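You operate a simulated robot arm through the tools that you are given. There is no shell and no other tool.

You are at the controls of a simulated robot arm. One attempt, no reset.

## Task
Lay a place on the purple mat; pour water into the pink cup.
Fine: that cup and the blue plate on the mat, blue spoon on the plate, about 100 ml; jug back. Set down upright: what you pick out, orange jug.
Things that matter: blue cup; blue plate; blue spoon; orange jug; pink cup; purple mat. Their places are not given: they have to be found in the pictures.

Only the result counts: the job must be done as asked and must still hold three seconds after the hand-in. Knocking over, shifting, dropping, spilling or breaking anything else fails it.

## Robot
A 6-joint arm with a two-finger parallel gripper, fixed in place. Base frame: the origin is at the foot of the arm, x ahead of it, y to its left, z up. Lengths are in cm, angles in rad, forces in N, time in s.
With the tool pointing down near the work surface it reaches from about 14 to 84 cm from the base axis. Its first joint turns from -2.897 to 2.897 rad. Payload 3.91 kg.
Tool frame: the origin (TCP) lies between the finger pads and is the grasp point; the fingertips stand 3 cm ahead of it; z points along the fingers, y is the line along which they close. Largest opening 11 cm; finger width 2, thickness 1; the body of the gripper, 4.8 by 11.2 cm, starts 5.5 cm behind the TCP.
Orientation is told as [roll, pitch, yaw] about the base's x, y, z axes, in that order, counted from this pose: with the fingers straight down and closing along the base's y, the tool's x points along the base's -x, its y along +y and its z along -z.

## Interface
- The arm moves only by the tool servo_tool. Its argument "series" is a list of rows, each an object (a shift or turn left out is 0, a gripper value left out holds the last) with "rot": the turn, a rotation vector about the tool's x, y, z in units of 8 degrees (1.0 is 8 degrees), a list of three; "offset": the shift along the tool's x, y, z in units of 50 mm (1.0 is 50 mm), a list of three; "gripper": the finger opening in cm, from 0 to 11. In form: [{"rot": [wx, wy, wz], "offset": [dx, dy, dz], "gripper": gripper}, ...]. A call has 1 to 20 rows; each row shifts and turns the commanded pose from where the row before left it, along the tool's axes as they then stand. A call with a number of a shift or a turn outside -1 to 1 is refused whole. A row lasts 0.2 s, in which the tool goes at most 5 cm and 0.15 rad; a call with a longer step from one row to the next is refused whole, and so is a gripper value outside its range. A pose out of reach is approached as far as the arm can. The call stops where the force on the tool passes 90 N (or 10 N more than at its start, if that is more) or the arm is blocked; 0.2 s more then pass. Each finger travels about 10.8 cm/s and halts on what it meets, pressing with about 33 N; the grip force reading is that of the motor and also rises with nothing between the fingers. The clock runs only during rows and for 0.2 s after the last one: add rows that do not move to give the fingers time. The reply holds the time, the measured pose of the TCP, the force on the tool along the base axes, the opening and the grip force, in the units named above and with some noise, with the torque about the TCP (base axes, N m) and any sound that the robot's microphone picked up, and new pictures: "views" is both (left out), scene, wrist or none.
- Cameras (640 x 400 px; columns grow to the right, rows downward): "scene" is fixed at [3.71, 49.78, 133.18]; the picture's right is [-0.27, -0.96, 0.00], its down [-0.57, 0.16, -0.80] and it looks along [0.77, -0.21, -0.60] (base axes); focal length 219 px, centre (320, 200). "wrist" rides on the gripper at [7.7, 0.7, -11.4] in the tool frame; the picture's right is [-0.09, 1.00, 0.00], its down [-0.80, -0.07, -0.59] and it looks along [-0.59, -0.05, 0.80] (tool axes); focal length 270 px, centre (320, 200).
- lift_body(by): slides the trunk up (or, below 0, down) by that many cm; the arm rides with it, the base frame stays. It gives what a move gives, with no picture.
- pixel_to_xyz(camera, pixels): for up to 12 pixels [column, row] of the newest picture of that camera ("zoom" is the newest enlarged one), the place [x, y, z] in the base frame of the surface seen there, good to about 0.2 cm, but the place of the scene camera against the robot may be out by one fixed shift of up to 1.8 cm in any direction. No time passes.
- inspect(camera, box): a new picture of the part [left, top, right, bottom] of that camera's present view, enlarged. No time passes.
- close_job(): hands the job in; it is judged then, once.

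Open the gripper and draw the arm clear of the work before you hand the job in, unless the task says otherwise.

The tools are called after "Request:" as name(argument=value, ...) on one line, values as JSON. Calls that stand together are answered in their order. servo_tool: Moves the arm, as the interface text tells. Its arguments: {"type":"object","properties":{"series":{"type":"array","items":{"type":"object","properties":{"rot":{"type":"array","items":{"type":"number"}},"offset":{"type":"array","items":{"type":"number"}},"gripper":{"type":"number"}}}},"views":{"type":"string","enum":["both","scene","wrist","none"]}},"required":["series"]} The other tools are called the same way: lift_body (by) slides the trunk up or down; pixel_to_xyz (camera, pixels) gives the place of the surface under pixels of a picture; inspect (camera, box) takes an enlarged picture of a part of a camera's view; close_job () hands the job in.

At the start:

```text
clock: 0.0
position: [28.11, 33.63, 119.95]
tcp_rot: [0.001, 0.001, 0.0]
ft_force: [0.2, 0.7, 0.3]
moment: [0.05, 0.01, -0.03]
opening: 10.99
grasp_force: 0.1
trunk travel left (down, up): [-40.0, 14.0]
```

scene: 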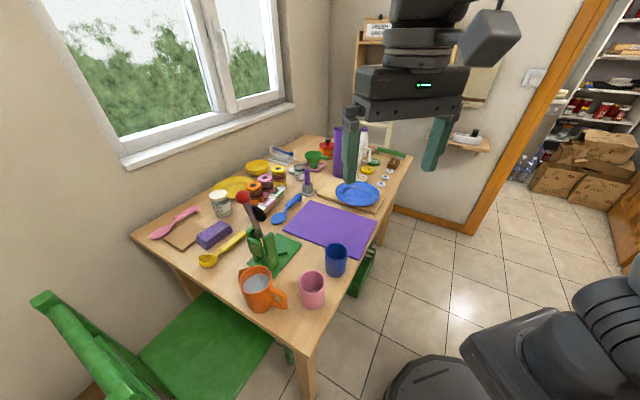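
wrist: 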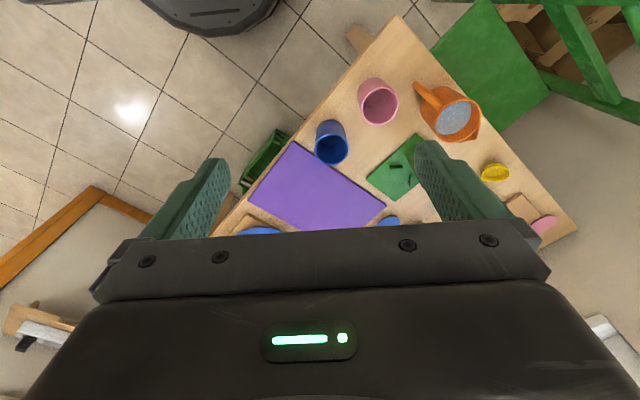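

The scene shows the table with the purple mat (~332,228), blue plate (357,194), blue spoon (285,210), pink cup (312,290), blue cup (335,260) and orange jug (258,290). I'll enlarge the view to see details.

Request:
inspect(camera="scene", box=[220, 170, 400, 320])

Request:
pixel_to_xyz(camera="scene", pixels=[[312, 205], [378, 220], [363, 257], [286, 229], [332, 228], [357, 194], [280, 219], [298, 199], [312, 285], [335, 255], [258, 283], [330, 320]])

Request:
pixel_to_xyz(camera="wrist", pixels=[[295, 143], [385, 205], [250, 200], [330, 190], [378, 100], [332, 145], [455, 120], [423, 92], [390, 222], [260, 230], [400, 170], [495, 172]])

```text
2.67 times, centred on (310, 245) of scene
```

zoom: 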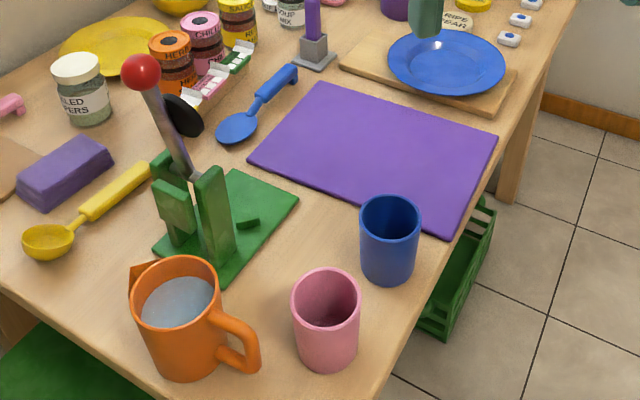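

```text
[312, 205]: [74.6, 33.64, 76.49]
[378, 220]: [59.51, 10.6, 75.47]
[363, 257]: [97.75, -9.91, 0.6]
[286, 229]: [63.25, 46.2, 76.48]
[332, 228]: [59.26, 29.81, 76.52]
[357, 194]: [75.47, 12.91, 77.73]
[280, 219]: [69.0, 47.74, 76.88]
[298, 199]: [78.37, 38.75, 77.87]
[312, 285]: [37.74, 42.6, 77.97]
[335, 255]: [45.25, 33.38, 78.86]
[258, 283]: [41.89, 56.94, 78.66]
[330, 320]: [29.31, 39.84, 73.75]
```

```text
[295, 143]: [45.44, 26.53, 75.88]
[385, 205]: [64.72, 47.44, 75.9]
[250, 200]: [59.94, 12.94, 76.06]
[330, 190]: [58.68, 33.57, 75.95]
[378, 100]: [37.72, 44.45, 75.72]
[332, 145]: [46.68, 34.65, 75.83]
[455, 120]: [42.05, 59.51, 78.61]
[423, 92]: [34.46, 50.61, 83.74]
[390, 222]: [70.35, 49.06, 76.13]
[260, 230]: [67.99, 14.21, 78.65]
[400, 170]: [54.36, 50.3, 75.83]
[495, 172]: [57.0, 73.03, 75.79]
```

The wrist view shows most targets; I'll enlarge it to identify edges of the mat, cups and jug before moving.

Request:
inspect(camera="wrist", box=[230, 60, 520, 240])

Request:
inspect(camera="scene", box=[220, 230, 360, 318])

```text
2.21 times, centred on (375, 150) of wrist
```

zoom: 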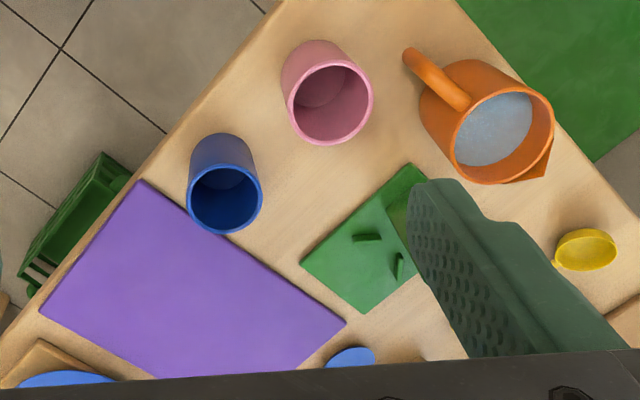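

```text
4.55 times, centred on (290, 274) of scene
```

zoom: 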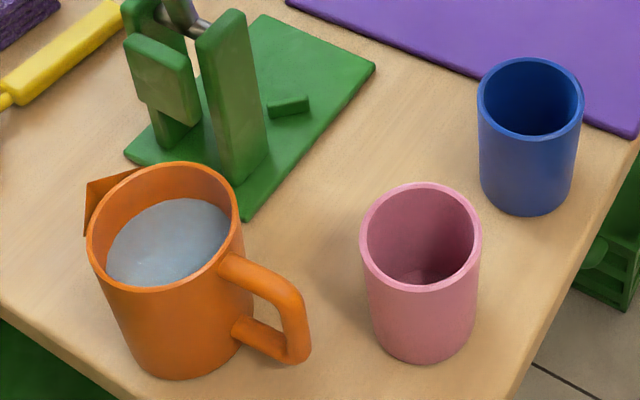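

The last zoom shows the jug rim, water, handle and pink cup clearly; I'll sample points on them.

Request:
pixel_to_xyz(camera="zoom", pixels=[[93, 250], [237, 215], [185, 166], [150, 288], [170, 240], [120, 265], [210, 215], [90, 190], [300, 310], [265, 278], [180, 374], [290, 352]])

Request:
pixel_to_xyz(camera="zoom", pixels=[[365, 235], [478, 240], [425, 187], [420, 288], [425, 250], [430, 360], [482, 95], [579, 100], [530, 62], [528, 137], [525, 212], [530, 110]])

```text
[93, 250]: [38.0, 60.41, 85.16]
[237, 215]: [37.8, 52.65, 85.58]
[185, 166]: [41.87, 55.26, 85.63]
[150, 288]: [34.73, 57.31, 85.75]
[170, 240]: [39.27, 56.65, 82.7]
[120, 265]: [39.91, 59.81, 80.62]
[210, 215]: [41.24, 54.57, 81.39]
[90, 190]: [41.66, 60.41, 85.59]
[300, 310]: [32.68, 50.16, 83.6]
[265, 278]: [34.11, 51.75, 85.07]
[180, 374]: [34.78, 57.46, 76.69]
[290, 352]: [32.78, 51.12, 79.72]
```

```text
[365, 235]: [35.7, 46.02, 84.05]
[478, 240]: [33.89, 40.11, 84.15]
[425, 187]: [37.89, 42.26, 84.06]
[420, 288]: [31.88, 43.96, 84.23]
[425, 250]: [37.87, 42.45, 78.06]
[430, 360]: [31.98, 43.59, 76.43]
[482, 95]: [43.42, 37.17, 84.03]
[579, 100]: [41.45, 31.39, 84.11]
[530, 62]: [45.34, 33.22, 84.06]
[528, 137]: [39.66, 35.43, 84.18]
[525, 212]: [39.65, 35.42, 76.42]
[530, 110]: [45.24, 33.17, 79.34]
```

Jug and cups are measured roughly in scene coordinates; I'll move the arm out over the mat with the tool vertical so the wrist camera sees mat, plate and spoon accurately.

Request:
servo_tool(series=[{"offset": [-0.9, 0, 0]}, {"offset": [-0.9, 0, 0]}, {"offset": [-0.9, 0, 0]}, {"offset": [-0.9, 0, 0]}, {"offset": [-0.9, 0, 0]}, {"offset": [-0.9, 0, 0]}, {}], views="both")

```text
clock: 1.6
position: [55.07, 33.41, 120.02]
tcp_rot: [-0.001, -0.002, 0.0]
ft_force: [-1.0, -0.2, 0.1]
moment: [0.0, 0.02, 0.0]
opening: 10.99
grasp_force: 0.1
trunk travel left (down, up): [-40.0, 14.0]
```

scene: 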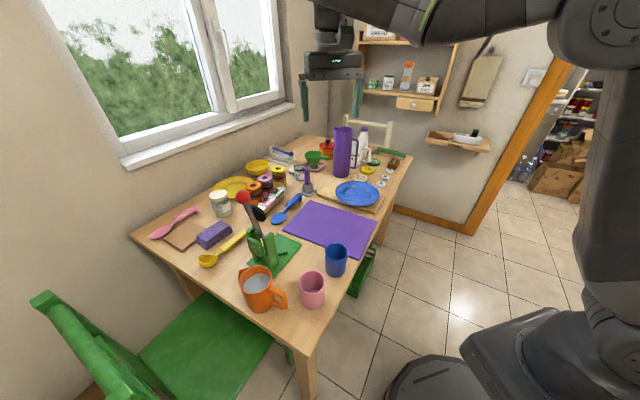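
wrist: 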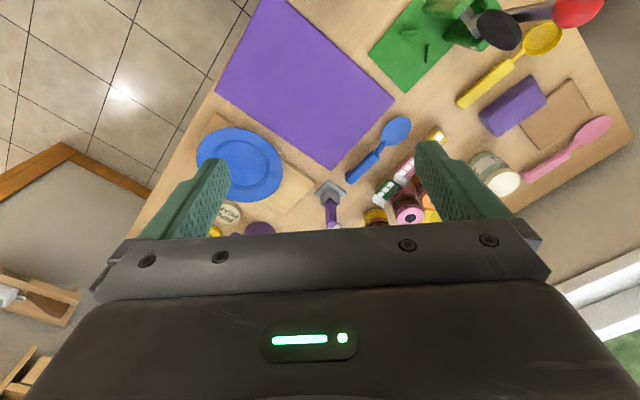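

Now mat, plate and spoon are in the wrist view; I'll sample mat corners (255,0 / 397,100 / 332,170 / 215,90), plate and spoon.

Request:
inspect(camera="wrist", box=[180, 0, 480, 230])

Request:
pixel_to_xyz(camera="wrist", pixels=[[262, 2], [394, 101], [333, 168], [216, 92], [310, 90], [198, 150], [281, 165], [240, 128], [240, 165], [400, 128], [370, 163], [350, 179]])

```text
1.74 times, centred on (330, 115) of wrist
```

zoom: 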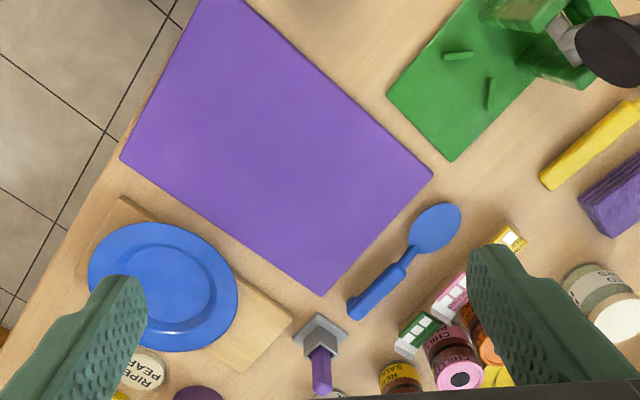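

```text
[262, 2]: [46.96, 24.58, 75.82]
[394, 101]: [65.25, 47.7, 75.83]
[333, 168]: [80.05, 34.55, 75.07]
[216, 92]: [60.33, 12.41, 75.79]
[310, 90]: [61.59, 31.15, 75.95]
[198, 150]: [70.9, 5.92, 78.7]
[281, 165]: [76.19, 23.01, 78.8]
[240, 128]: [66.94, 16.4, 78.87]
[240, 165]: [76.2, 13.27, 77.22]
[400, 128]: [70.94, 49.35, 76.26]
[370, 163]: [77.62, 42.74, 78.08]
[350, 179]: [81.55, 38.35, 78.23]
```

The plate sits on a wooden board; I'll look at its profile and sample its rim and board more densely.

Request:
inspect(camera="wrist", box=[180, 105, 310, 215])

Request:
pixel_to_xyz(camera="zoom", pixels=[[95, 200], [200, 128], [300, 130], [120, 150], [390, 270], [360, 200], [380, 340], [340, 390], [250, 250], [200, 250], [310, 250], [450, 330]])

Request:
inspect(camera="scene", box=[300, 160, 410, 230])

```text
3.64 times, centred on (245, 160) of wrist
```

zoom: 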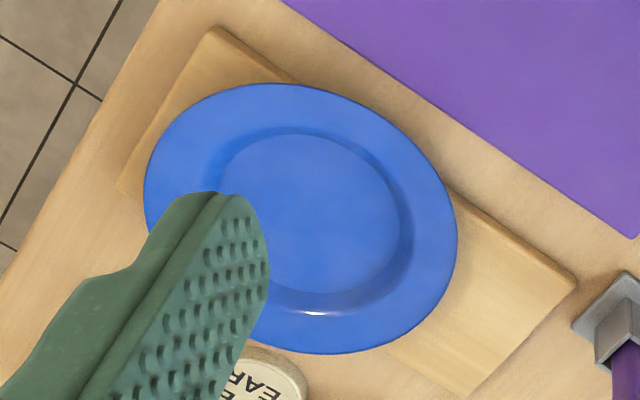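

```text
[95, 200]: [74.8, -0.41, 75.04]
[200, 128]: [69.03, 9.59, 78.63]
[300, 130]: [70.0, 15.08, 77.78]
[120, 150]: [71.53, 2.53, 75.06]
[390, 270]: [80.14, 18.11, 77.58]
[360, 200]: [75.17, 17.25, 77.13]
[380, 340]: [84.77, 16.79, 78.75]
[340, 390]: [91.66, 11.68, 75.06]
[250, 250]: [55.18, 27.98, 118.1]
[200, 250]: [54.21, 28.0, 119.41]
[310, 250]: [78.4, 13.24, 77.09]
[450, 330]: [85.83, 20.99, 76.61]
```

```text
5.71 times, centred on (355, 195) of scene
```

zoom: 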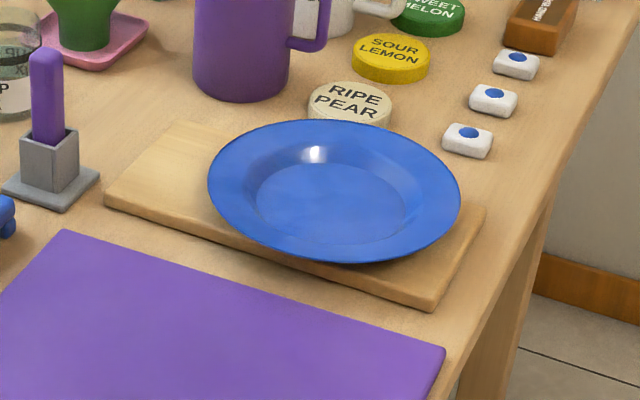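

Measured: table z≈75.05, mat top≈75.85, plate centre ≈(75.8,13.8) r≈9.3 with rim z≈78.7. I'll move off to the robot-side of the table edge and turn the tool to point along the table (heading 47°, pitched ~20° down, closing vertically) to pinch the plate's rim.

Request:
servo_tool(series=[{"offset": [-0.075, -0.875, 0.375]}, {"offset": [-0.075, -0.875, 0.375]}, {"offset": [-0.075, -0.875, 0.375]}, {"offset": [-0.075, -0.875, 0.375]}, {"offset": [-0.075, -0.875, 0.375]}, {"offset": [-0.075, -0.875, 0.375]}, {"offset": [-0.075, -0.875, 0.375]}, {"offset": [-0.075, -0.875, 0.375]}, {"rot": [0, 0, -1]}, {"rot": [0, 0, -1]}, {"rot": [0, 0, -1]}, {"rot": [0, 0, -1]}, {"rot": [0, 0, -1]}, {"rot": [0, 0, -0.86]}, {}], views="both")

```text
clock: 4.8
position: [58.07, -1.4, 104.99]
tcp_rot: [0.0, 0.0, 0.82]
ft_force: [0.1, 0.6, -0.2]
moment: [0.0, -0.01, -0.01]
opening: 11.02
grasp_force: 0.1
trunk travel left (down, up): [-40.0, 14.0]
```

scene: 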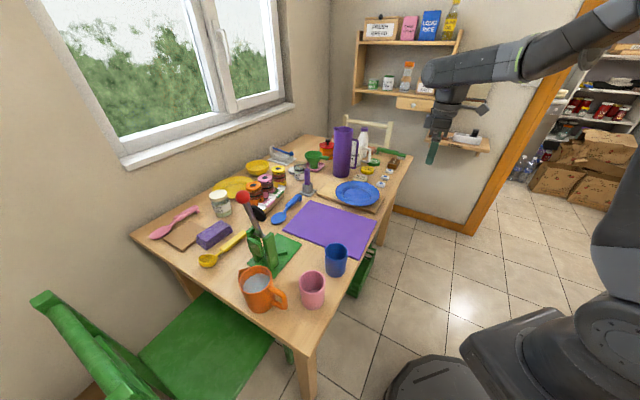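
wrist: 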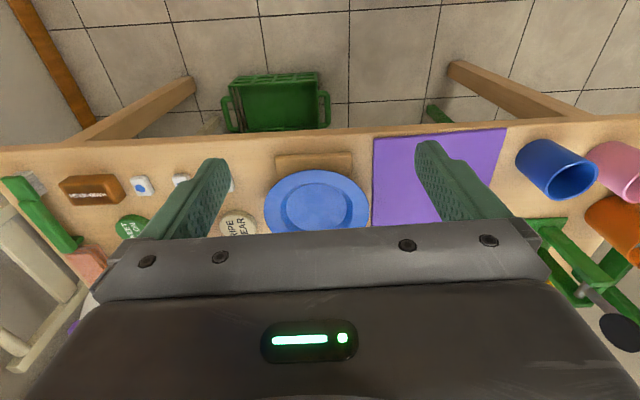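

The plate is now fully visible in the wrist view near (317,205); I'll sample its rim and the table edge.

Request:
inspect(camera="wrist", box=[240, 130, 400, 240])

Request:
pixel_to_xyz(camera="zoom", pixels=[[100, 285], [315, 145], [250, 155], [380, 160], [505, 275], [460, 205], [150, 200], [315, 165], [315, 210], [315, 250], [320, 130], [320, 100]])

Request:
pixel_to_xyz(camera="wrist", pixels=[[376, 141], [505, 130], [374, 225], [313, 143], [430, 134], [500, 210]])

```text
3.64 times, centred on (320, 185) of wrist
```

zoom: 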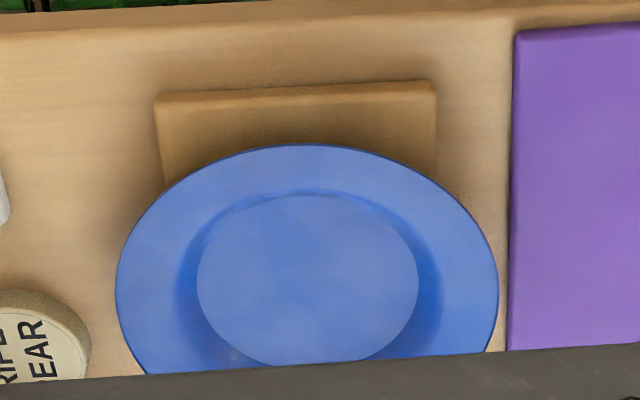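

```text
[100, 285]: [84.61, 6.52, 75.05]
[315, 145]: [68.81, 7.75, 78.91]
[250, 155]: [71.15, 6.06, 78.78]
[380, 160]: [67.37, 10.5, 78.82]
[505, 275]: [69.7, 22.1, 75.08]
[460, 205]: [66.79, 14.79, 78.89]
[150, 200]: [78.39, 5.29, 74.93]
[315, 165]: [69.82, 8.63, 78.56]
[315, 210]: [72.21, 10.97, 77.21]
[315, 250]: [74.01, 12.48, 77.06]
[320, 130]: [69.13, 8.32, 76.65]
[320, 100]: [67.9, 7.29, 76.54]
```

```text
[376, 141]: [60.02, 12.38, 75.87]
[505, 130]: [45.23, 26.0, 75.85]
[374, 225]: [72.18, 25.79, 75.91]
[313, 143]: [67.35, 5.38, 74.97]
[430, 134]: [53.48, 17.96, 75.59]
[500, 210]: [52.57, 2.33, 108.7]
```

The plate overhangs the board on its mat side. I'll measure the board's mat-side edge and the table edge to plan which side of the rim to pinch.

Request:
pixel_to_xyz(camera="zoom", pixels=[[430, 105], [431, 150], [434, 165], [440, 150], [168, 120], [158, 120], [320, 40], [320, 28], [320, 15], [480, 25], [450, 180], [500, 300]])

Request:
pixel_to_xyz(camera="wrist", pixels=[[560, 147], [553, 165], [520, 152], [590, 158]])

```text
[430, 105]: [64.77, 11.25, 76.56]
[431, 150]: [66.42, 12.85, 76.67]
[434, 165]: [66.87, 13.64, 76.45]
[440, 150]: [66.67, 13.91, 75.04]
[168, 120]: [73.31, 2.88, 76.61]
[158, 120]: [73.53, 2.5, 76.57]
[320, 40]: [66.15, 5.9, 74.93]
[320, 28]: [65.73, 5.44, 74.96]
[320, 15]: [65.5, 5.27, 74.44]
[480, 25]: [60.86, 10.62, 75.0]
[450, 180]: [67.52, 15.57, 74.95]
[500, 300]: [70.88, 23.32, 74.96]
```

```text
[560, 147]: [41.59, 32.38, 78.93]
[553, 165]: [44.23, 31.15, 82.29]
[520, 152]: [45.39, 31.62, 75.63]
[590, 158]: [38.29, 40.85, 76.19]
```

The rim overhangs the board by ~3 cm on the mat side (board edge v≈40.0, rim v≈37.2), giving free room below it. I'll move over the mat and turn the tool to heading −43° for a pinch there.

Request:
servo_tool(series=[{"offset": [-0.653, 0.531, 0.17]}, {"offset": [-0.653, 0.531, 0.17]}, {"offset": [-0.653, 0.531, 0.17]}, {"offset": [-0.653, 0.531, 0.17]}, {"offset": [-0.653, 0.531, 0.17]}, {"offset": [-0.653, 0.531, 0.17]}, {"offset": [-0.653, 0.531, 0.17]}, {"rot": [0, 0, 0.93]}, {"rot": [0, 0, 0.93]}, {"rot": [0, 0, 0.93]}, {"rot": [0, 0, 0.93]}, {"rot": [0, 0, 0.93]}, {"rot": [0, 0, 0.93]}, {"rot": [0, 0, 0.93]}, {"rot": [0, 0, 0.93]}, {"rot": [0, 0, 0.93]}, {"rot": [0, 0, 0.93]}, {"rot": [0, 0, 0.93]}, {"rot": [0, 0, 0.96]}], views="none")

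Request:
servo_tool(series=[{"rot": [0, -0.94, 0]}, {"rot": [0, -0.94, 0]}, {"rot": [0, -0.94, 0]}, {"rot": [0, -0.94, 0]}, {"rot": [0, -0.94, 0]}, {"rot": [0, -0.94, 0]}, {"rot": [0, -0.93, 0]}, {"rot": [0, -0.93, 0]}, {"gripper": 4}], views="both")

```text
clock: 8.8
position: [60.03, 27.94, 99.05]
tcp_rot: [0.0, 0.001, -0.746]
ft_force: [0.7, 0.1, 0.1]
moment: [0.04, 0.05, 0.03]
opening: 11.03
grasp_force: 0.0
trunk travel left (down, up): [-40.0, 14.0]
```

```text
clock: 10.8
position: [60.22, 27.97, 98.94]
tcp_rot: [0.001, -1.049, -0.743]
ft_force: [1.0, 1.1, 0.2]
moment: [0.0, 0.01, 0.01]
opening: 3.98
grasp_force: 0.1
trunk travel left (down, up): [-40.0, 14.0]
```

scene: 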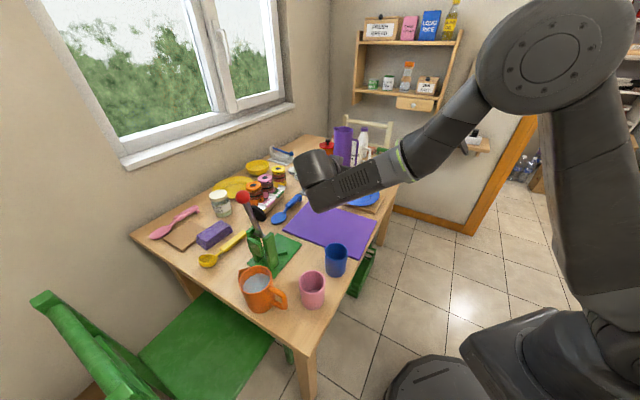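
wrist: 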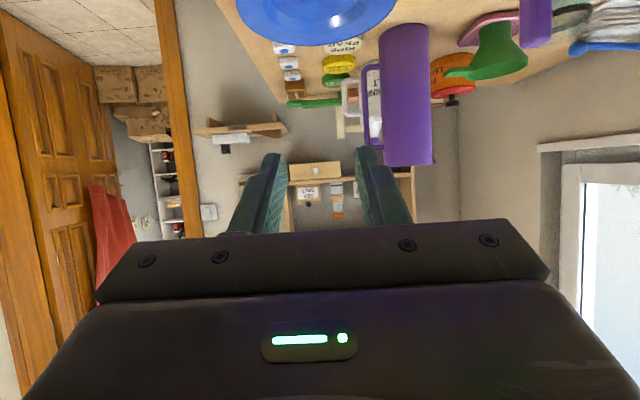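

Pitch reached as commanded. Next I roll the tool +90° about its axis so the fingers close vertically.

Request:
servo_tool(series=[{"rot": [0, 0, 0.9375]}, {"rot": [0, 0, 0.9375]}, {"rot": [0, 0, 0.9375]}, {"rot": [0, 0, 0.9375]}, {"rot": [0, 0, 0.9375]}, {"rot": [0, 0, 0.9375]}, {"rot": [0, 0, 0.9375]}, {"rot": [0, 0, 0.9375]}, {"rot": [0, 0, 0.9375]}, {"rot": [0, 0, 0.9375]}, {"rot": [0, 0, 0.9375]}, {"rot": [0, 0, 0.9375]}, {}], views="both")

```text
clock: 13.6
position: [75.62, 35.01, 113.38]
tcp_rot: [1.047, -0.004, -2.318]
ft_force: [0.0, 0.2, -0.2]
moment: [-0.04, -0.03, 0.0]
opening: 4.01
grasp_force: 0.1
out of reach, approached as far as the arm can: row 7, 8, 9, 10, 11, 12
trunk travel left (down, up): [-40.0, 14.0]
```

scene: 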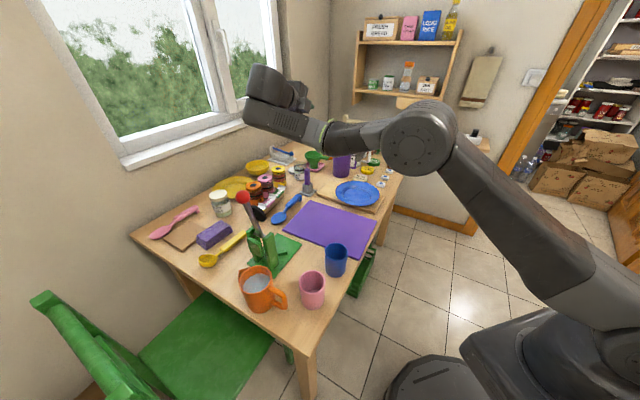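
wrist: 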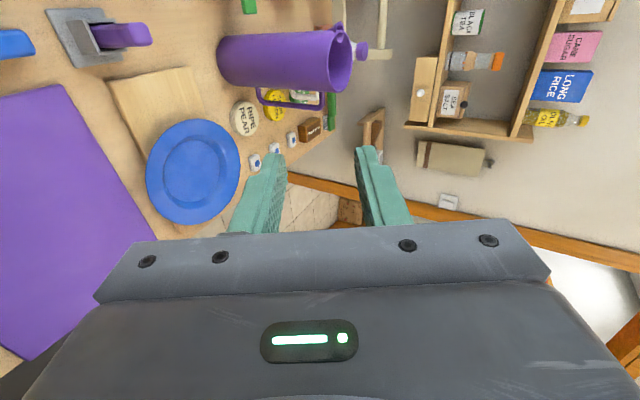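

Rolling that way ran out of reach (rows 7–12) and the arm drifted to (75.6,35,113). I'll undo the roll and try the opposite direction.

Request:
servo_tool(series=[{"rot": [0, 0, -0.9375]}, {"rot": [0, 0, -0.9375]}, {"rot": [0, 0, -0.9375]}, {"rot": [0, 0, -0.9375]}, {"rot": [0, 0, -0.9375]}, {"rot": [0, 0, -0.9375]}, {"rot": [0, 0, -0.9375]}, {"rot": [0, 0, -0.9375]}, {"rot": [0, 0, -0.9375]}, {"rot": [0, 0, -0.9375]}, {"rot": [0, 0, -0.9375]}, {"rot": [0, 0, -0.9375]}, {}], views="scene")

```text
clock: 16.4
position: [75.57, 34.98, 113.52]
tcp_rot: [-0.003, -1.047, -0.742]
ft_force: [0.1, 0.3, -0.4]
moment: [-0.01, 0.03, 0.01]
opening: 4.03
grasp_force: 0.1
trunk travel left (down, up): [-40.0, 14.0]
```

scene: 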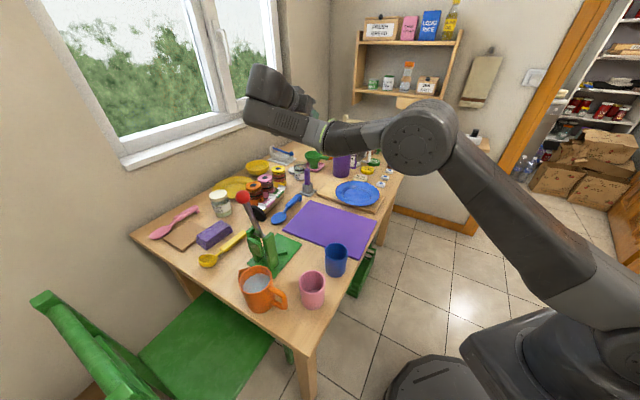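

I'll go back to the point above the mat, then roll −90°, checking reach row by row.

Request:
servo_tool(series=[{"offset": [0.636, -0.626, 0.059]}, {"offset": [0.636, -0.626, 0.059]}, {"offset": [0.636, -0.626, 0.059]}, {"offset": [0.636, -0.626, 0.059]}, {"offset": [0.636, -0.626, 0.059]}, {}, {"rot": [0, 0, -0.9375]}, {"rot": [0, 0, -0.9375]}, {"rot": [0, 0, -0.9375]}, {"rot": [0, 0, -0.9375]}, {"rot": [0, 0, -0.9375]}, {"rot": [0, 0, -0.9375]}, {"rot": [0, 0, -0.9375]}, {"rot": [0, 0, -0.9375]}, {"rot": [0, 0, -0.9375]}, {"rot": [0, 0, -0.9375]}, {"rot": [0, 0, -0.9375]}, {"rot": [0, 0, -0.9375]}, {}], views="both")

```text
clock: 20.4
position: [60.1, 28.07, 99.02]
tcp_rot: [-1.048, 0.001, 0.828]
ft_force: [0.5, -0.2, 0.5]
moment: [-0.01, 0.01, -0.03]
opening: 4.02
grasp_force: 0.1
trunk travel left (down, up): [-40.0, 14.0]
```

scene: 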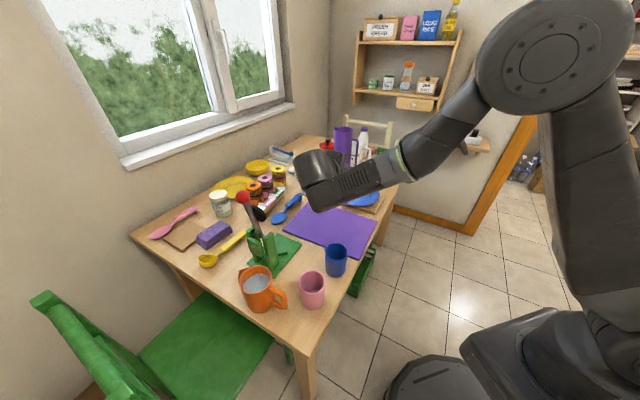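
wrist: 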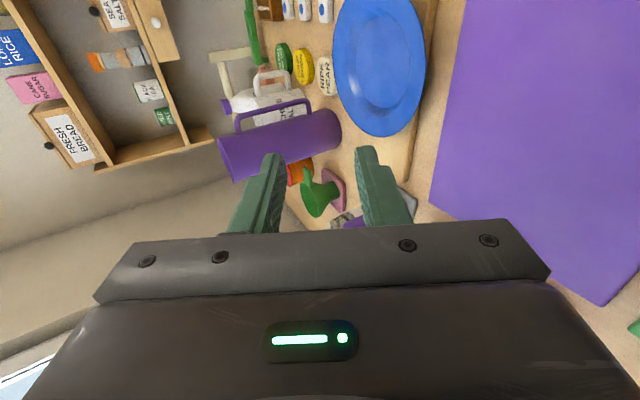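

The −90° roll works with heading −43°. Before committing to this grasp, I'll dry-run the release orientation (heading +47°, over the mat's robot-side) in free air.

Request:
servo_tool(series=[{"offset": [0.707, 0.28, 0.182]}, {"offset": [0.707, 0.28, 0.182]}, {"offset": [0.707, 0.28, 0.182]}, {"rot": [0, -0.866, -0.5]}, {"rot": [0, -0.866, -0.5]}, {"rot": [0, -0.866, -0.5]}, {"rot": [0, -0.866, -0.5]}, {"rot": [0, -0.866, -0.5]}, {"rot": [0, -0.866, -0.5]}], views="none")

Request:
servo_tool(series=[{"rot": [0, -0.866, -0.5]}, {"rot": [0, -0.866, -0.5]}, {}], views="none")

Request:
servo_tool(series=[{"rot": [0, -0.866, -0.5]}, {"rot": [0, -0.866, -0.5]}, {}], views="scene")

```text
clock: 22.4
position: [53.16, 20.1, 94.0]
tcp_rot: [-1.046, -0.001, 1.666]
ft_force: [-0.1, -0.6, 0.2]
moment: [-0.02, 0.05, 0.01]
opening: 4.0
grasp_force: 0.0
trunk travel left (down, up): [-40.0, 14.0]
```

```text
clock: 23.2
position: [51.27, 27.13, 96.32]
tcp_rot: [-1.039, 0.021, 1.91]
ft_force: [0.5, 0.8, -0.6]
moment: [0.0, 0.03, 0.01]
opening: 4.0
grasp_force: 0.1
out of reach, approached as far as the arm can: row 1, 2
trunk travel left (down, up): [-40.0, 14.0]
```

```text
clock: 24.0
position: [49.54, 31.27, 97.63]
tcp_rot: [-1.025, 0.035, 2.02]
ft_force: [-0.4, 0.0, 0.4]
moment: [0.05, -0.01, -0.02]
opening: 4.0
grasp_force: 0.0
out of reach, approached as far as the arm can: row 1, 2
trunk travel left (down, up): [-40.0, 14.0]
```

scene: 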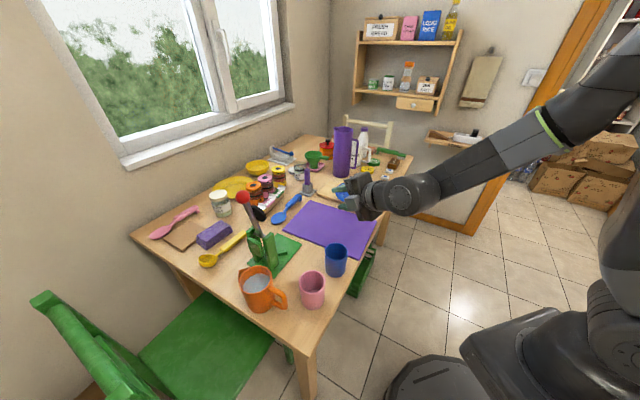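

With this roll the heading can't get beyond ~8°, so release along +47° isn't possible this way. I'll roll the tool back level to see the clean orientation, then try heading +47° with the other roll (+90°).

Request:
servo_tool(series=[{"rot": [0, 0, 0.9375]}, {"rot": [0, 0, 0.9375]}, {"rot": [0, 0, 0.9375]}, {"rot": [0, 0, 0.9375]}, {"rot": [0, 0, 0.9375]}, {"rot": [0, 0, 0.9375]}, {"rot": [0, 0, 0.9375]}, {"rot": [0, 0, 0.9375]}, {"rot": [0, 0, 0.9375]}, {"rot": [0, 0, 0.9375]}, {"rot": [0, 0, 0.9375]}, {"rot": [0, 0, 0.9375]}, {}], views="none")

```text
clock: 26.8
position: [48.96, 32.69, 98.26]
tcp_rot: [-0.045, -1.033, 0.507]
ft_force: [-0.8, 0.7, 0.2]
moment: [0.01, -0.01, -0.01]
opening: 4.02
grasp_force: 0.1
out of reach, approached as far as the arm can: row 1
trunk travel left (down, up): [-40.0, 14.0]
```

Orientation is clean (heading 29°, pitch 59°). I'll fix the small roll error, yaw to 47.4°, pitch to 79°, then roll +90°.

Request:
servo_tool(series=[{"rot": [-0.32, 0, 0]}, {"rot": [-0.661, 0, -0.382]}, {"rot": [-0.661, 0, -0.382]}, {"rot": [-0.661, 0, -0.382]}, {"rot": [0, -0.9, 0]}, {"rot": [0, -0.9, 0]}, {"rot": [0, -0.7, 0]}, {}], views="none")

Request:
servo_tool(series=[{"rot": [0, 0, 0.9375]}, {"rot": [0, 0, 0.9375]}, {"rot": [0, 0, 0.9375]}, {"rot": [0, 0, 0.9375]}, {"rot": [0, 0, 0.9375]}, {"rot": [0, 0, 0.9375]}, {"rot": [0, 0, 0.9375]}, {"rot": [0, 0, 0.9375]}, {"rot": [0, 0, 0.9375]}, {"rot": [0, 0, 0.9375]}, {"rot": [0, 0, 0.9375]}, {"rot": [0, 0, 0.9375]}, {}], views="both")

```text
clock: 28.6
position: [46.89, 35.87, 98.62]
tcp_rot: [-0.13, -1.382, 0.592]
ft_force: [-0.1, 0.1, 0.0]
moment: [0.02, 0.01, -0.02]
opening: 4.0
grasp_force: 0.2
out of reach, approached as far as the arm can: row 1, 2, 3, 4, 5, 6, 7
trunk travel left (down, up): [-40.0, 14.0]
```

```text
clock: 31.4
position: [43.37, 49.23, 121.1]
tcp_rot: [1.31, -0.586, -0.983]
ft_force: [0.1, 0.2, -0.4]
moment: [-0.01, 0.02, 0.02]
opening: 4.0
grasp_force: 0.0
out of reach, approached as far as the arm can: row 1, 2, 3, 4, 5, 6, 7, 8, 9, 10, 11, 12
trunk travel left (down, up): [-40.0, 14.0]
```

scene: 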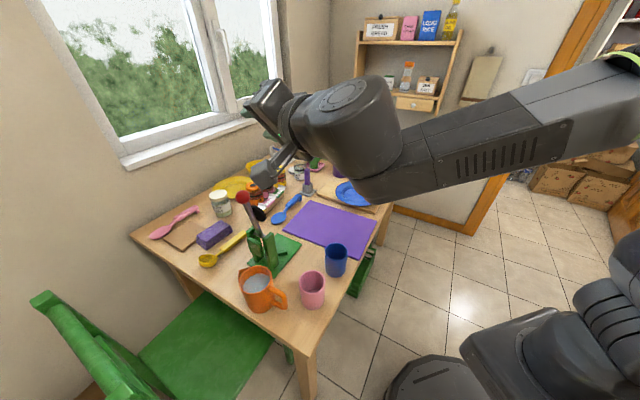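
wrist: 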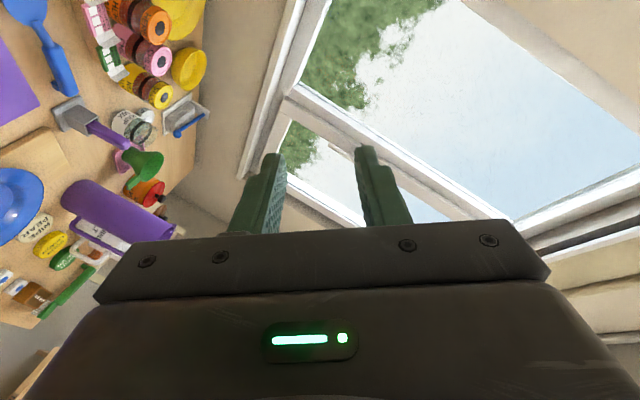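

That ran out of reach too – near the base a horizontal tool with the trunk this high isn't possible. I'll undo the roll, and then lower the trunk, which should favour horizontal tool poses.

Request:
servo_tool(series=[{"rot": [0, 0, -0.9375]}, {"rot": [0, 0, -0.9375]}, {"rot": [0, 0, -0.9375]}, {"rot": [0, 0, -0.9375]}, {"rot": [0, 0, -0.9375]}, {"rot": [0, 0, -0.9375]}, {"rot": [0, 0, -0.9375]}, {"rot": [0, 0, -0.9375]}, {"rot": [0, 0, -0.9375]}, {"rot": [0, 0, -0.9375]}, {"rot": [0, 0, -0.9375]}, {"rot": [0, 0, -0.9375]}, {}], views="none")

```text
clock: 34.2
position: [43.52, 49.17, 121.02]
tcp_rot: [-1.224, -0.948, 1.736]
ft_force: [0.2, 0.2, 0.2]
moment: [-0.03, 0.03, 0.02]
opening: 4.0
grasp_force: 0.1
trunk travel left (down, up): [-40.0, 14.0]
```

Tool points heading 26°, pitched 11° down with −34° roll; I correct the roll and pitch back to straight down.

Request:
servo_tool(series=[{"rot": [0, 0, 0.85]}, {"rot": [0, 0, 0.85]}, {"rot": [0, 0, 0.85]}, {"rot": [0, 0, 0.85]}, {"rot": [0, 0, 0.85]}, {"rot": [0, 0.983, 0]}, {"rot": [0, 0.983, 0]}, {"rot": [0, 0.983, 0]}, {"rot": [0, 0.983, 0]}, {"rot": [0, 0.983, 0]}, {"rot": [0, 0.983, 0]}, {"rot": [0, 0.983, 0]}, {"rot": [0, 0.983, 0]}, {"rot": [0, 0.983, 0]}, {"rot": [0, 0.983, 0]}, {}], views="both")

```text
clock: 37.6
position: [43.42, 49.14, 121.01]
tcp_rot: [0.0, 0.003, 0.448]
ft_force: [1.0, 0.3, 0.5]
moment: [0.0, -0.02, -0.01]
opening: 4.0
grasp_force: 0.1
trunk travel left (down, up): [-40.0, 14.0]
```

scene: 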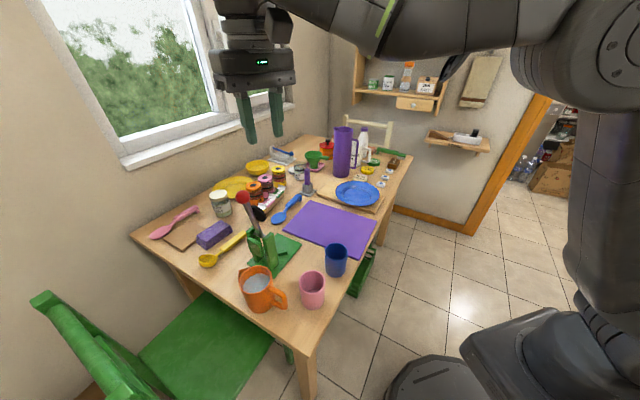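
wrist: 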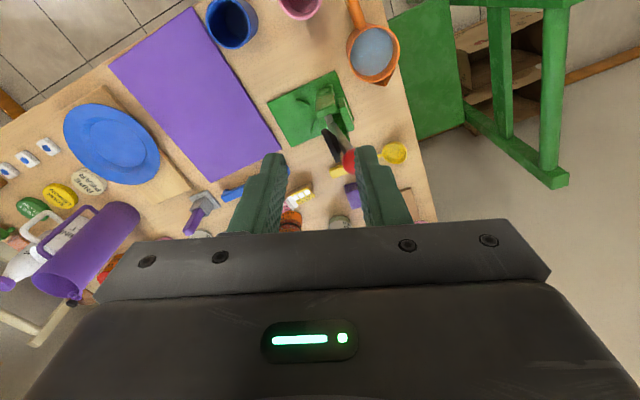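

Back to a clean tool-down pose at heading 26°. I'll carry the arm to a clear spot off the table edge and lower the trunk.

Request:
servo_tool(series=[{"offset": [0.387, -0.896, 0]}, {"offset": [0.387, -0.896, 0]}, {"offset": [0.387, -0.896, 0]}, {"offset": [0.387, -0.896, 0]}, {"offset": [0.387, -0.896, 0]}, {"offset": [0.387, -0.896, 0]}, {"offset": [0.387, -0.896, 0]}, {"offset": [0.387, -0.896, 0]}, {}], views="none")

Request:
lift_body(by=-20)

Request:
servo_tool(series=[{"rot": [0, 0, -0.9]}, {"rot": [0, 0, -0.9]}, {"rot": [0, 0, -0.91]}, {}], views="scene")

```text
clock: 39.6
position: [44.98, 10.31, 120.98]
tcp_rot: [0.0, -0.001, 0.449]
ft_force: [-0.2, -0.8, 0.0]
moment: [0.01, -0.02, 0.01]
opening: 4.01
grasp_force: 0.1
trunk travel left (down, up): [-40.0, 14.0]
```

```text
clock: 41.8
position: [45.05, 10.47, 100.89]
tcp_rot: [0.0, 0.001, 0.448]
ft_force: [-0.2, 0.8, -0.4]
moment: [0.0, 0.02, 0.04]
opening: 4.01
grasp_force: 0.0
trunk travel left (down, up): [-20.0, 34.0]
```

```text
clock: 42.8
position: [45.08, 10.46, 101.05]
tcp_rot: [0.001, 0.001, 0.828]
ft_force: [-0.2, 0.0, -0.2]
moment: [-0.01, -0.02, 0.0]
opening: 4.0
grasp_force: 0.1
trunk travel left (down, up): [-20.0, 34.0]
```

scene: 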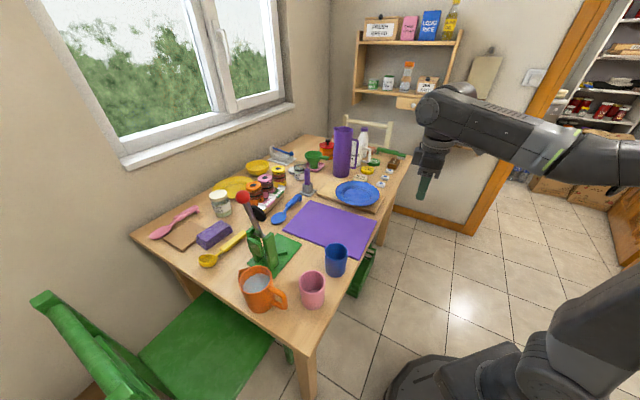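

Trunk is 20 cm lower and heading is 47.4°. I'll move beside the plate off the table edge and pitch the tool up to 11° below horizontal.

Request:
servo_tool(series=[{"offset": [-0.262, -0.914, 0]}, {"offset": [-0.262, -0.914, 0]}, {"offset": [-0.262, -0.914, 0]}, {"offset": [-0.262, -0.914, 0]}, {"rot": [0, -0.9875, 0]}, {"rot": [0, -0.9875, 0]}, {"rot": [0, -0.9875, 0]}, {"rot": [0, -0.9875, 0]}, {"rot": [0, -0.9875, 0]}, {"rot": [0, -0.9875, 0]}, {"rot": [0, -0.9875, 0]}, {"rot": [0, -0.9875, 0]}, {"rot": [0, -0.9875, 0]}, {"rot": [0, -0.9875, 0]}, {}], views="scene")

```text
clock: 46.0
position: [62.06, 1.89, 100.99]
tcp_rot: [-0.001, -1.38, 0.827]
ft_force: [0.4, 0.6, 0.3]
moment: [-0.01, -0.01, 0.02]
opening: 3.99
grasp_force: 0.0
trunk travel left (down, up): [-20.0, 34.0]
```

scene: 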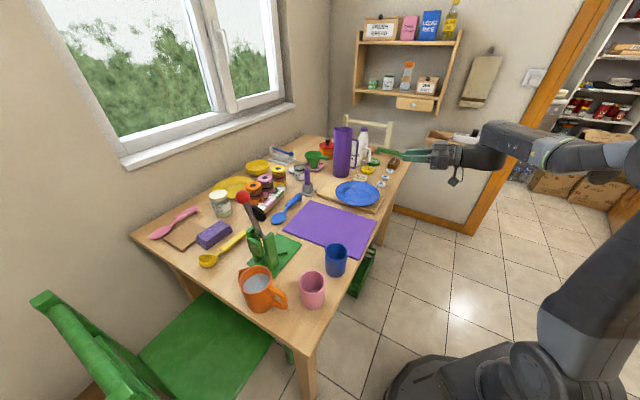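

Reached cleanly. Now the +90° roll.

Request:
servo_tool(series=[{"rot": [0, 0, 0.9375]}, {"rot": [0, 0, 0.9375]}, {"rot": [0, 0, 0.9375]}, {"rot": [0, 0, 0.9375]}, {"rot": [0, 0, 0.9375]}, {"rot": [0, 0, 0.9375]}, {"rot": [0, 0, 0.9375]}, {"rot": [0, 0, 0.9375]}, {"rot": [0, 0, 0.9375]}, {"rot": [0, 0, 0.9375]}, {"rot": [0, 0, 0.9375]}, {"rot": [0, 0, 0.9375]}, {}], views="both")

```text
clock: 48.8
position: [62.22, 1.91, 101.02]
tcp_rot: [1.379, 0.001, -0.745]
ft_force: [-0.6, 0.1, -0.7]
moment: [0.01, -0.02, 0.01]
opening: 4.0
grasp_force: 0.1
trunk travel left (down, up): [-20.0, 34.0]
```

scene: 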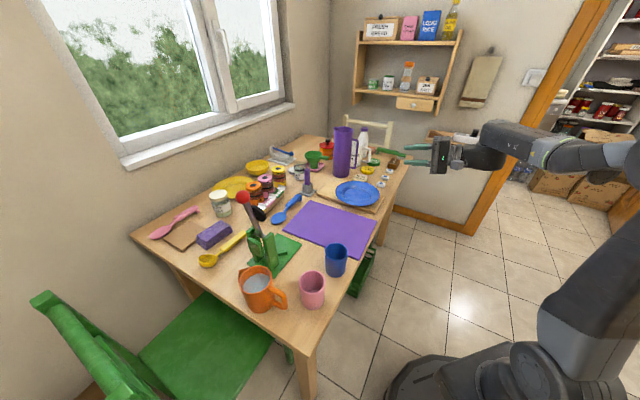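
wrist: 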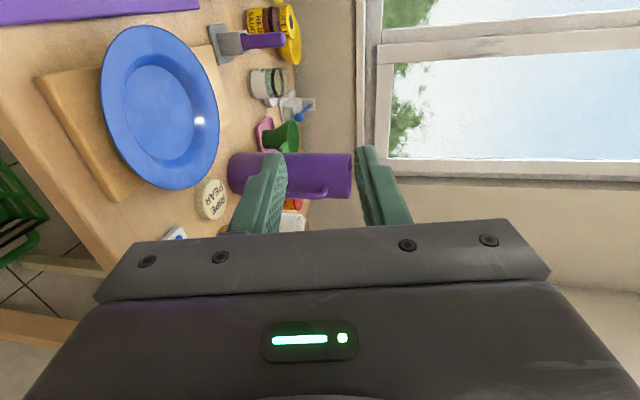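

Now the fingers close vertically with heading 47°. I'll come down level-ish with the plate, staying off the table edge, and look closer.

Request:
servo_tool(series=[{"offset": [-0.098, -0.758, 0.295]}, {"offset": [-0.098, -0.758, 0.295]}, {"offset": [-0.098, -0.758, 0.295]}, {"offset": [-0.098, -0.758, 0.295]}, {"gripper": 1.2}, {}, {}], views="both")

```text
clock: 50.4
position: [65.63, 2.74, 84.97]
tcp_rot: [1.38, -0.001, -0.744]
ft_force: [-0.2, 0.8, 0.0]
moment: [0.01, -0.02, -0.03]
opening: 1.2
grasp_force: 0.1
trunk travel left (down, up): [-20.0, 34.0]
```

scene: 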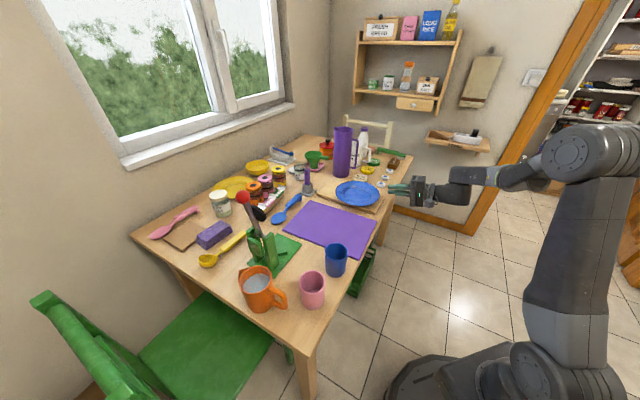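
wrist: 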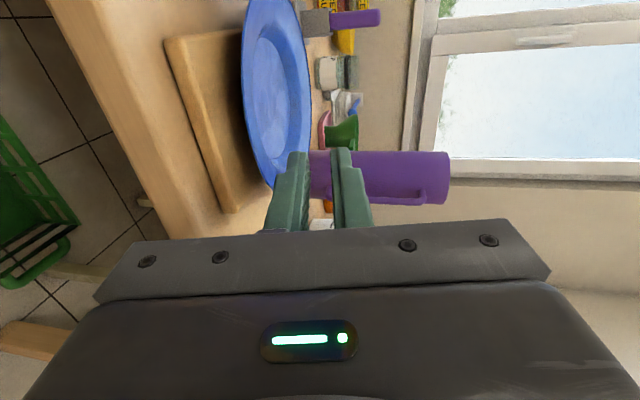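

Tool is at (65.6,2.7,85), fingers at (290–370,150–230) just above/before the plate. I'll zoom into the plate edge from this side view for precise heights.

Request:
inspect(camera="wrist", box=[150, 90, 390, 240])

Request:
pixel_to_xyz(camera="zoom", pixels=[[100, 150], [200, 260], [240, 100], [270, 200], [330, 260], [300, 150], [380, 170], [510, 170], [390, 200], [520, 200], [150, 300], [60, 300]])

```text
2.67 times, centred on (270, 165) of wrist
```

zoom: 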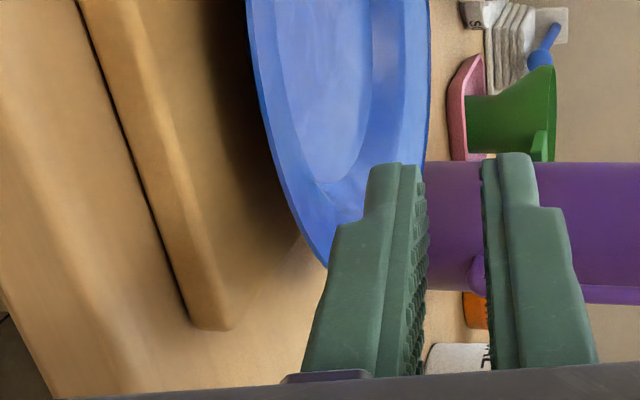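

```text
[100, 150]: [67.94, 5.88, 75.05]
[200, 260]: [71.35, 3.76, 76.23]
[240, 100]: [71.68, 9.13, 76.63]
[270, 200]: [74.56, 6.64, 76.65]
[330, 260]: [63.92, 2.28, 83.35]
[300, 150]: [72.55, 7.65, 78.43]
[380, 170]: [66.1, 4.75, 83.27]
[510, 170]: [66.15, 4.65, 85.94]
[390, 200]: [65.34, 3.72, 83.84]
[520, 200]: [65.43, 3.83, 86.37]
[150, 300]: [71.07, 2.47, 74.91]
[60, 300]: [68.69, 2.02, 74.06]
```

Fingertips lie ~2.9 cm before the rim. I'll lower straight down ~5.2 cm so the finger axis lines up with the rim, then recheck from the side.

Request:
servo_tool(series=[{"offset": [0, -0.51, 0.1]}, {"offset": [0, -0.51, 0.1]}, {}], views="wrist")

Request:
inspect(camera="wrist", box=[190, 100, 390, 230])

Request:
pixel_to_xyz(camera="zoom", pixels=[[200, 200], [240, 200], [270, 200], [300, 200], [320, 200], [340, 200], [360, 200], [300, 250], [320, 250], [300, 100], [320, 100], [330, 150]])

```text
clock: 51.2
position: [65.61, 2.82, 79.81]
tcp_rot: [1.38, 0.001, -0.744]
ft_force: [-0.8, -0.5, -0.5]
moment: [-0.02, 0.01, 0.01]
opening: 1.21
grasp_force: 0.0
trunk travel left (down, up): [-20.0, 34.0]
```

wrist: 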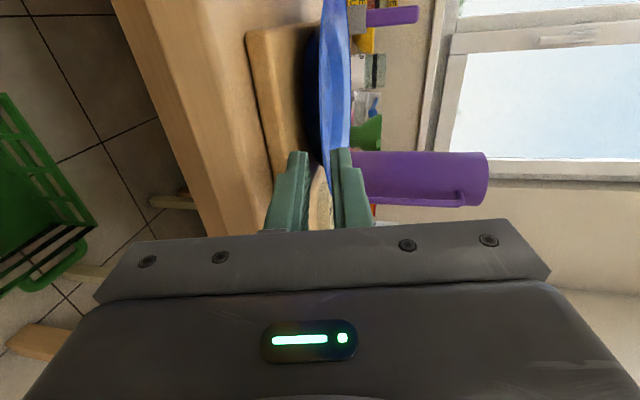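

```text
3.08 times, centred on (290, 165) of wrist
```

zoom: 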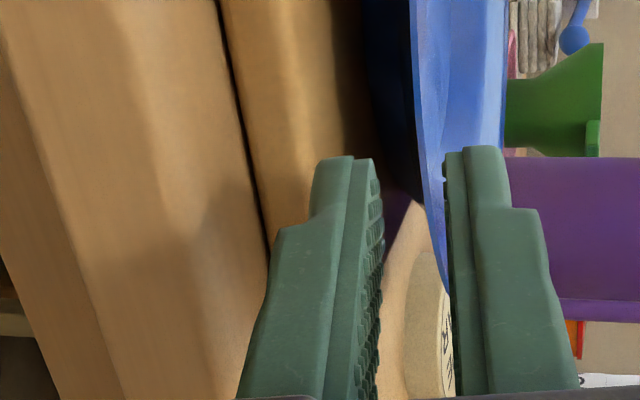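

```text
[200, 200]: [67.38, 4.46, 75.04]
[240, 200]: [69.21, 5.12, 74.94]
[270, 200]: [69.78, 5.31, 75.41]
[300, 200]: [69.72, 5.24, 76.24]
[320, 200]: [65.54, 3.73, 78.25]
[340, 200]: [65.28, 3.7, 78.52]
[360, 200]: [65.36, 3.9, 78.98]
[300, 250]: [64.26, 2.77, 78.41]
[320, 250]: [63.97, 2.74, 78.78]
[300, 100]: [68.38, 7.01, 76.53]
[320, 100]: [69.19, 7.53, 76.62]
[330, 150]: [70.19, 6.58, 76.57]
```

The rim now appears between the two fingers. I'll sample the rim's lip and underside to get precise heights.

Request:
pixel_to_xyz(camera="zoom", pixels=[[413, 60], [418, 100], [425, 150], [432, 200], [438, 235], [400, 60], [385, 60], [400, 120], [410, 150], [440, 60], [440, 120], [445, 270]])

Request:
inspect(camera="wrist", box=[290, 0, 370, 160])

```text
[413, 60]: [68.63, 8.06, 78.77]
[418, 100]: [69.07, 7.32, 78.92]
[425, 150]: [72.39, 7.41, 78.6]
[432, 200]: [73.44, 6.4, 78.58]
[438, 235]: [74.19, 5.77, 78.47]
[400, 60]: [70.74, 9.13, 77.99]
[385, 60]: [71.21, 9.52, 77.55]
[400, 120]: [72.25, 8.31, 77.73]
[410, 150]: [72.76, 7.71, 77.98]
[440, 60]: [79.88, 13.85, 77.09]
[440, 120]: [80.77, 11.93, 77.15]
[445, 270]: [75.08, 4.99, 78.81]
```

```text
2.50 times, centred on (330, 80) of wrist
```

zoom: 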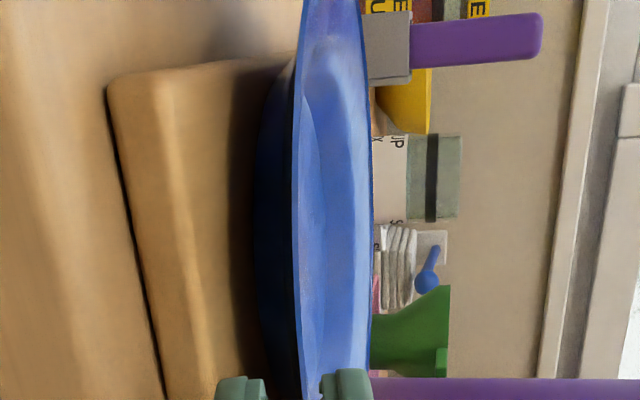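

Underside of the rim is z≈78.1 near where the tips will end and the board top is 76.6. I raise 0.14 cm and advance 3 cm along the finger axis, then recheck.

Request:
servo_tool(series=[{"offset": [0, 0.0275, 0]}, {"offset": [0, 0, 0.3]}, {"offset": [0, 0, 0.3]}, {}], views="wrist")

Request:
inspect(camera="wrist", box=[240, 100, 400, 230])

```text
clock: 52.2
position: [67.48, 4.74, 79.34]
tcp_rot: [1.379, 0.001, -0.745]
ft_force: [-0.1, 0.8, 0.1]
moment: [-0.03, 0.0, -0.02]
opening: 1.19
grasp_force: 0.0
trunk travel left (down, up): [-20.0, 34.0]
```

wrist: 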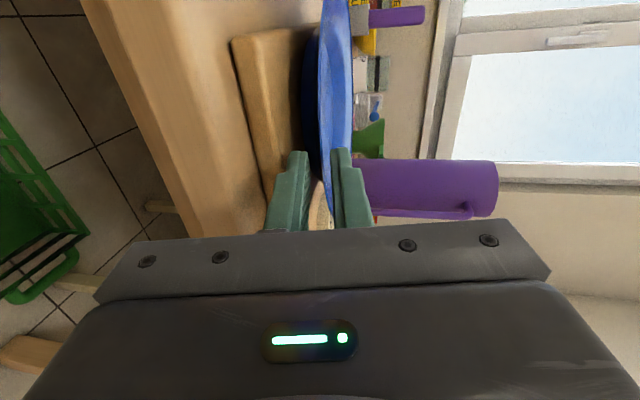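

```text
3.08 times, centred on (320, 165) of wrist
```

zoom: 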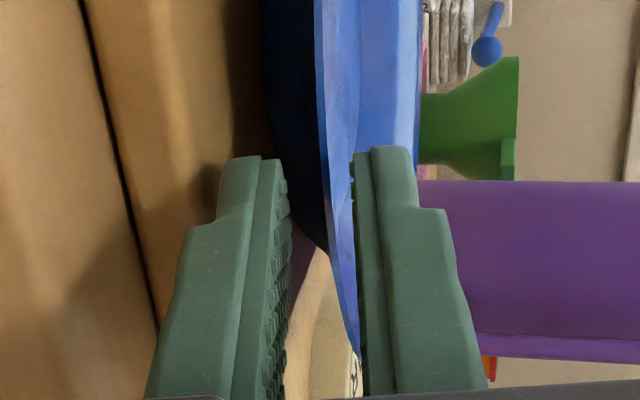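

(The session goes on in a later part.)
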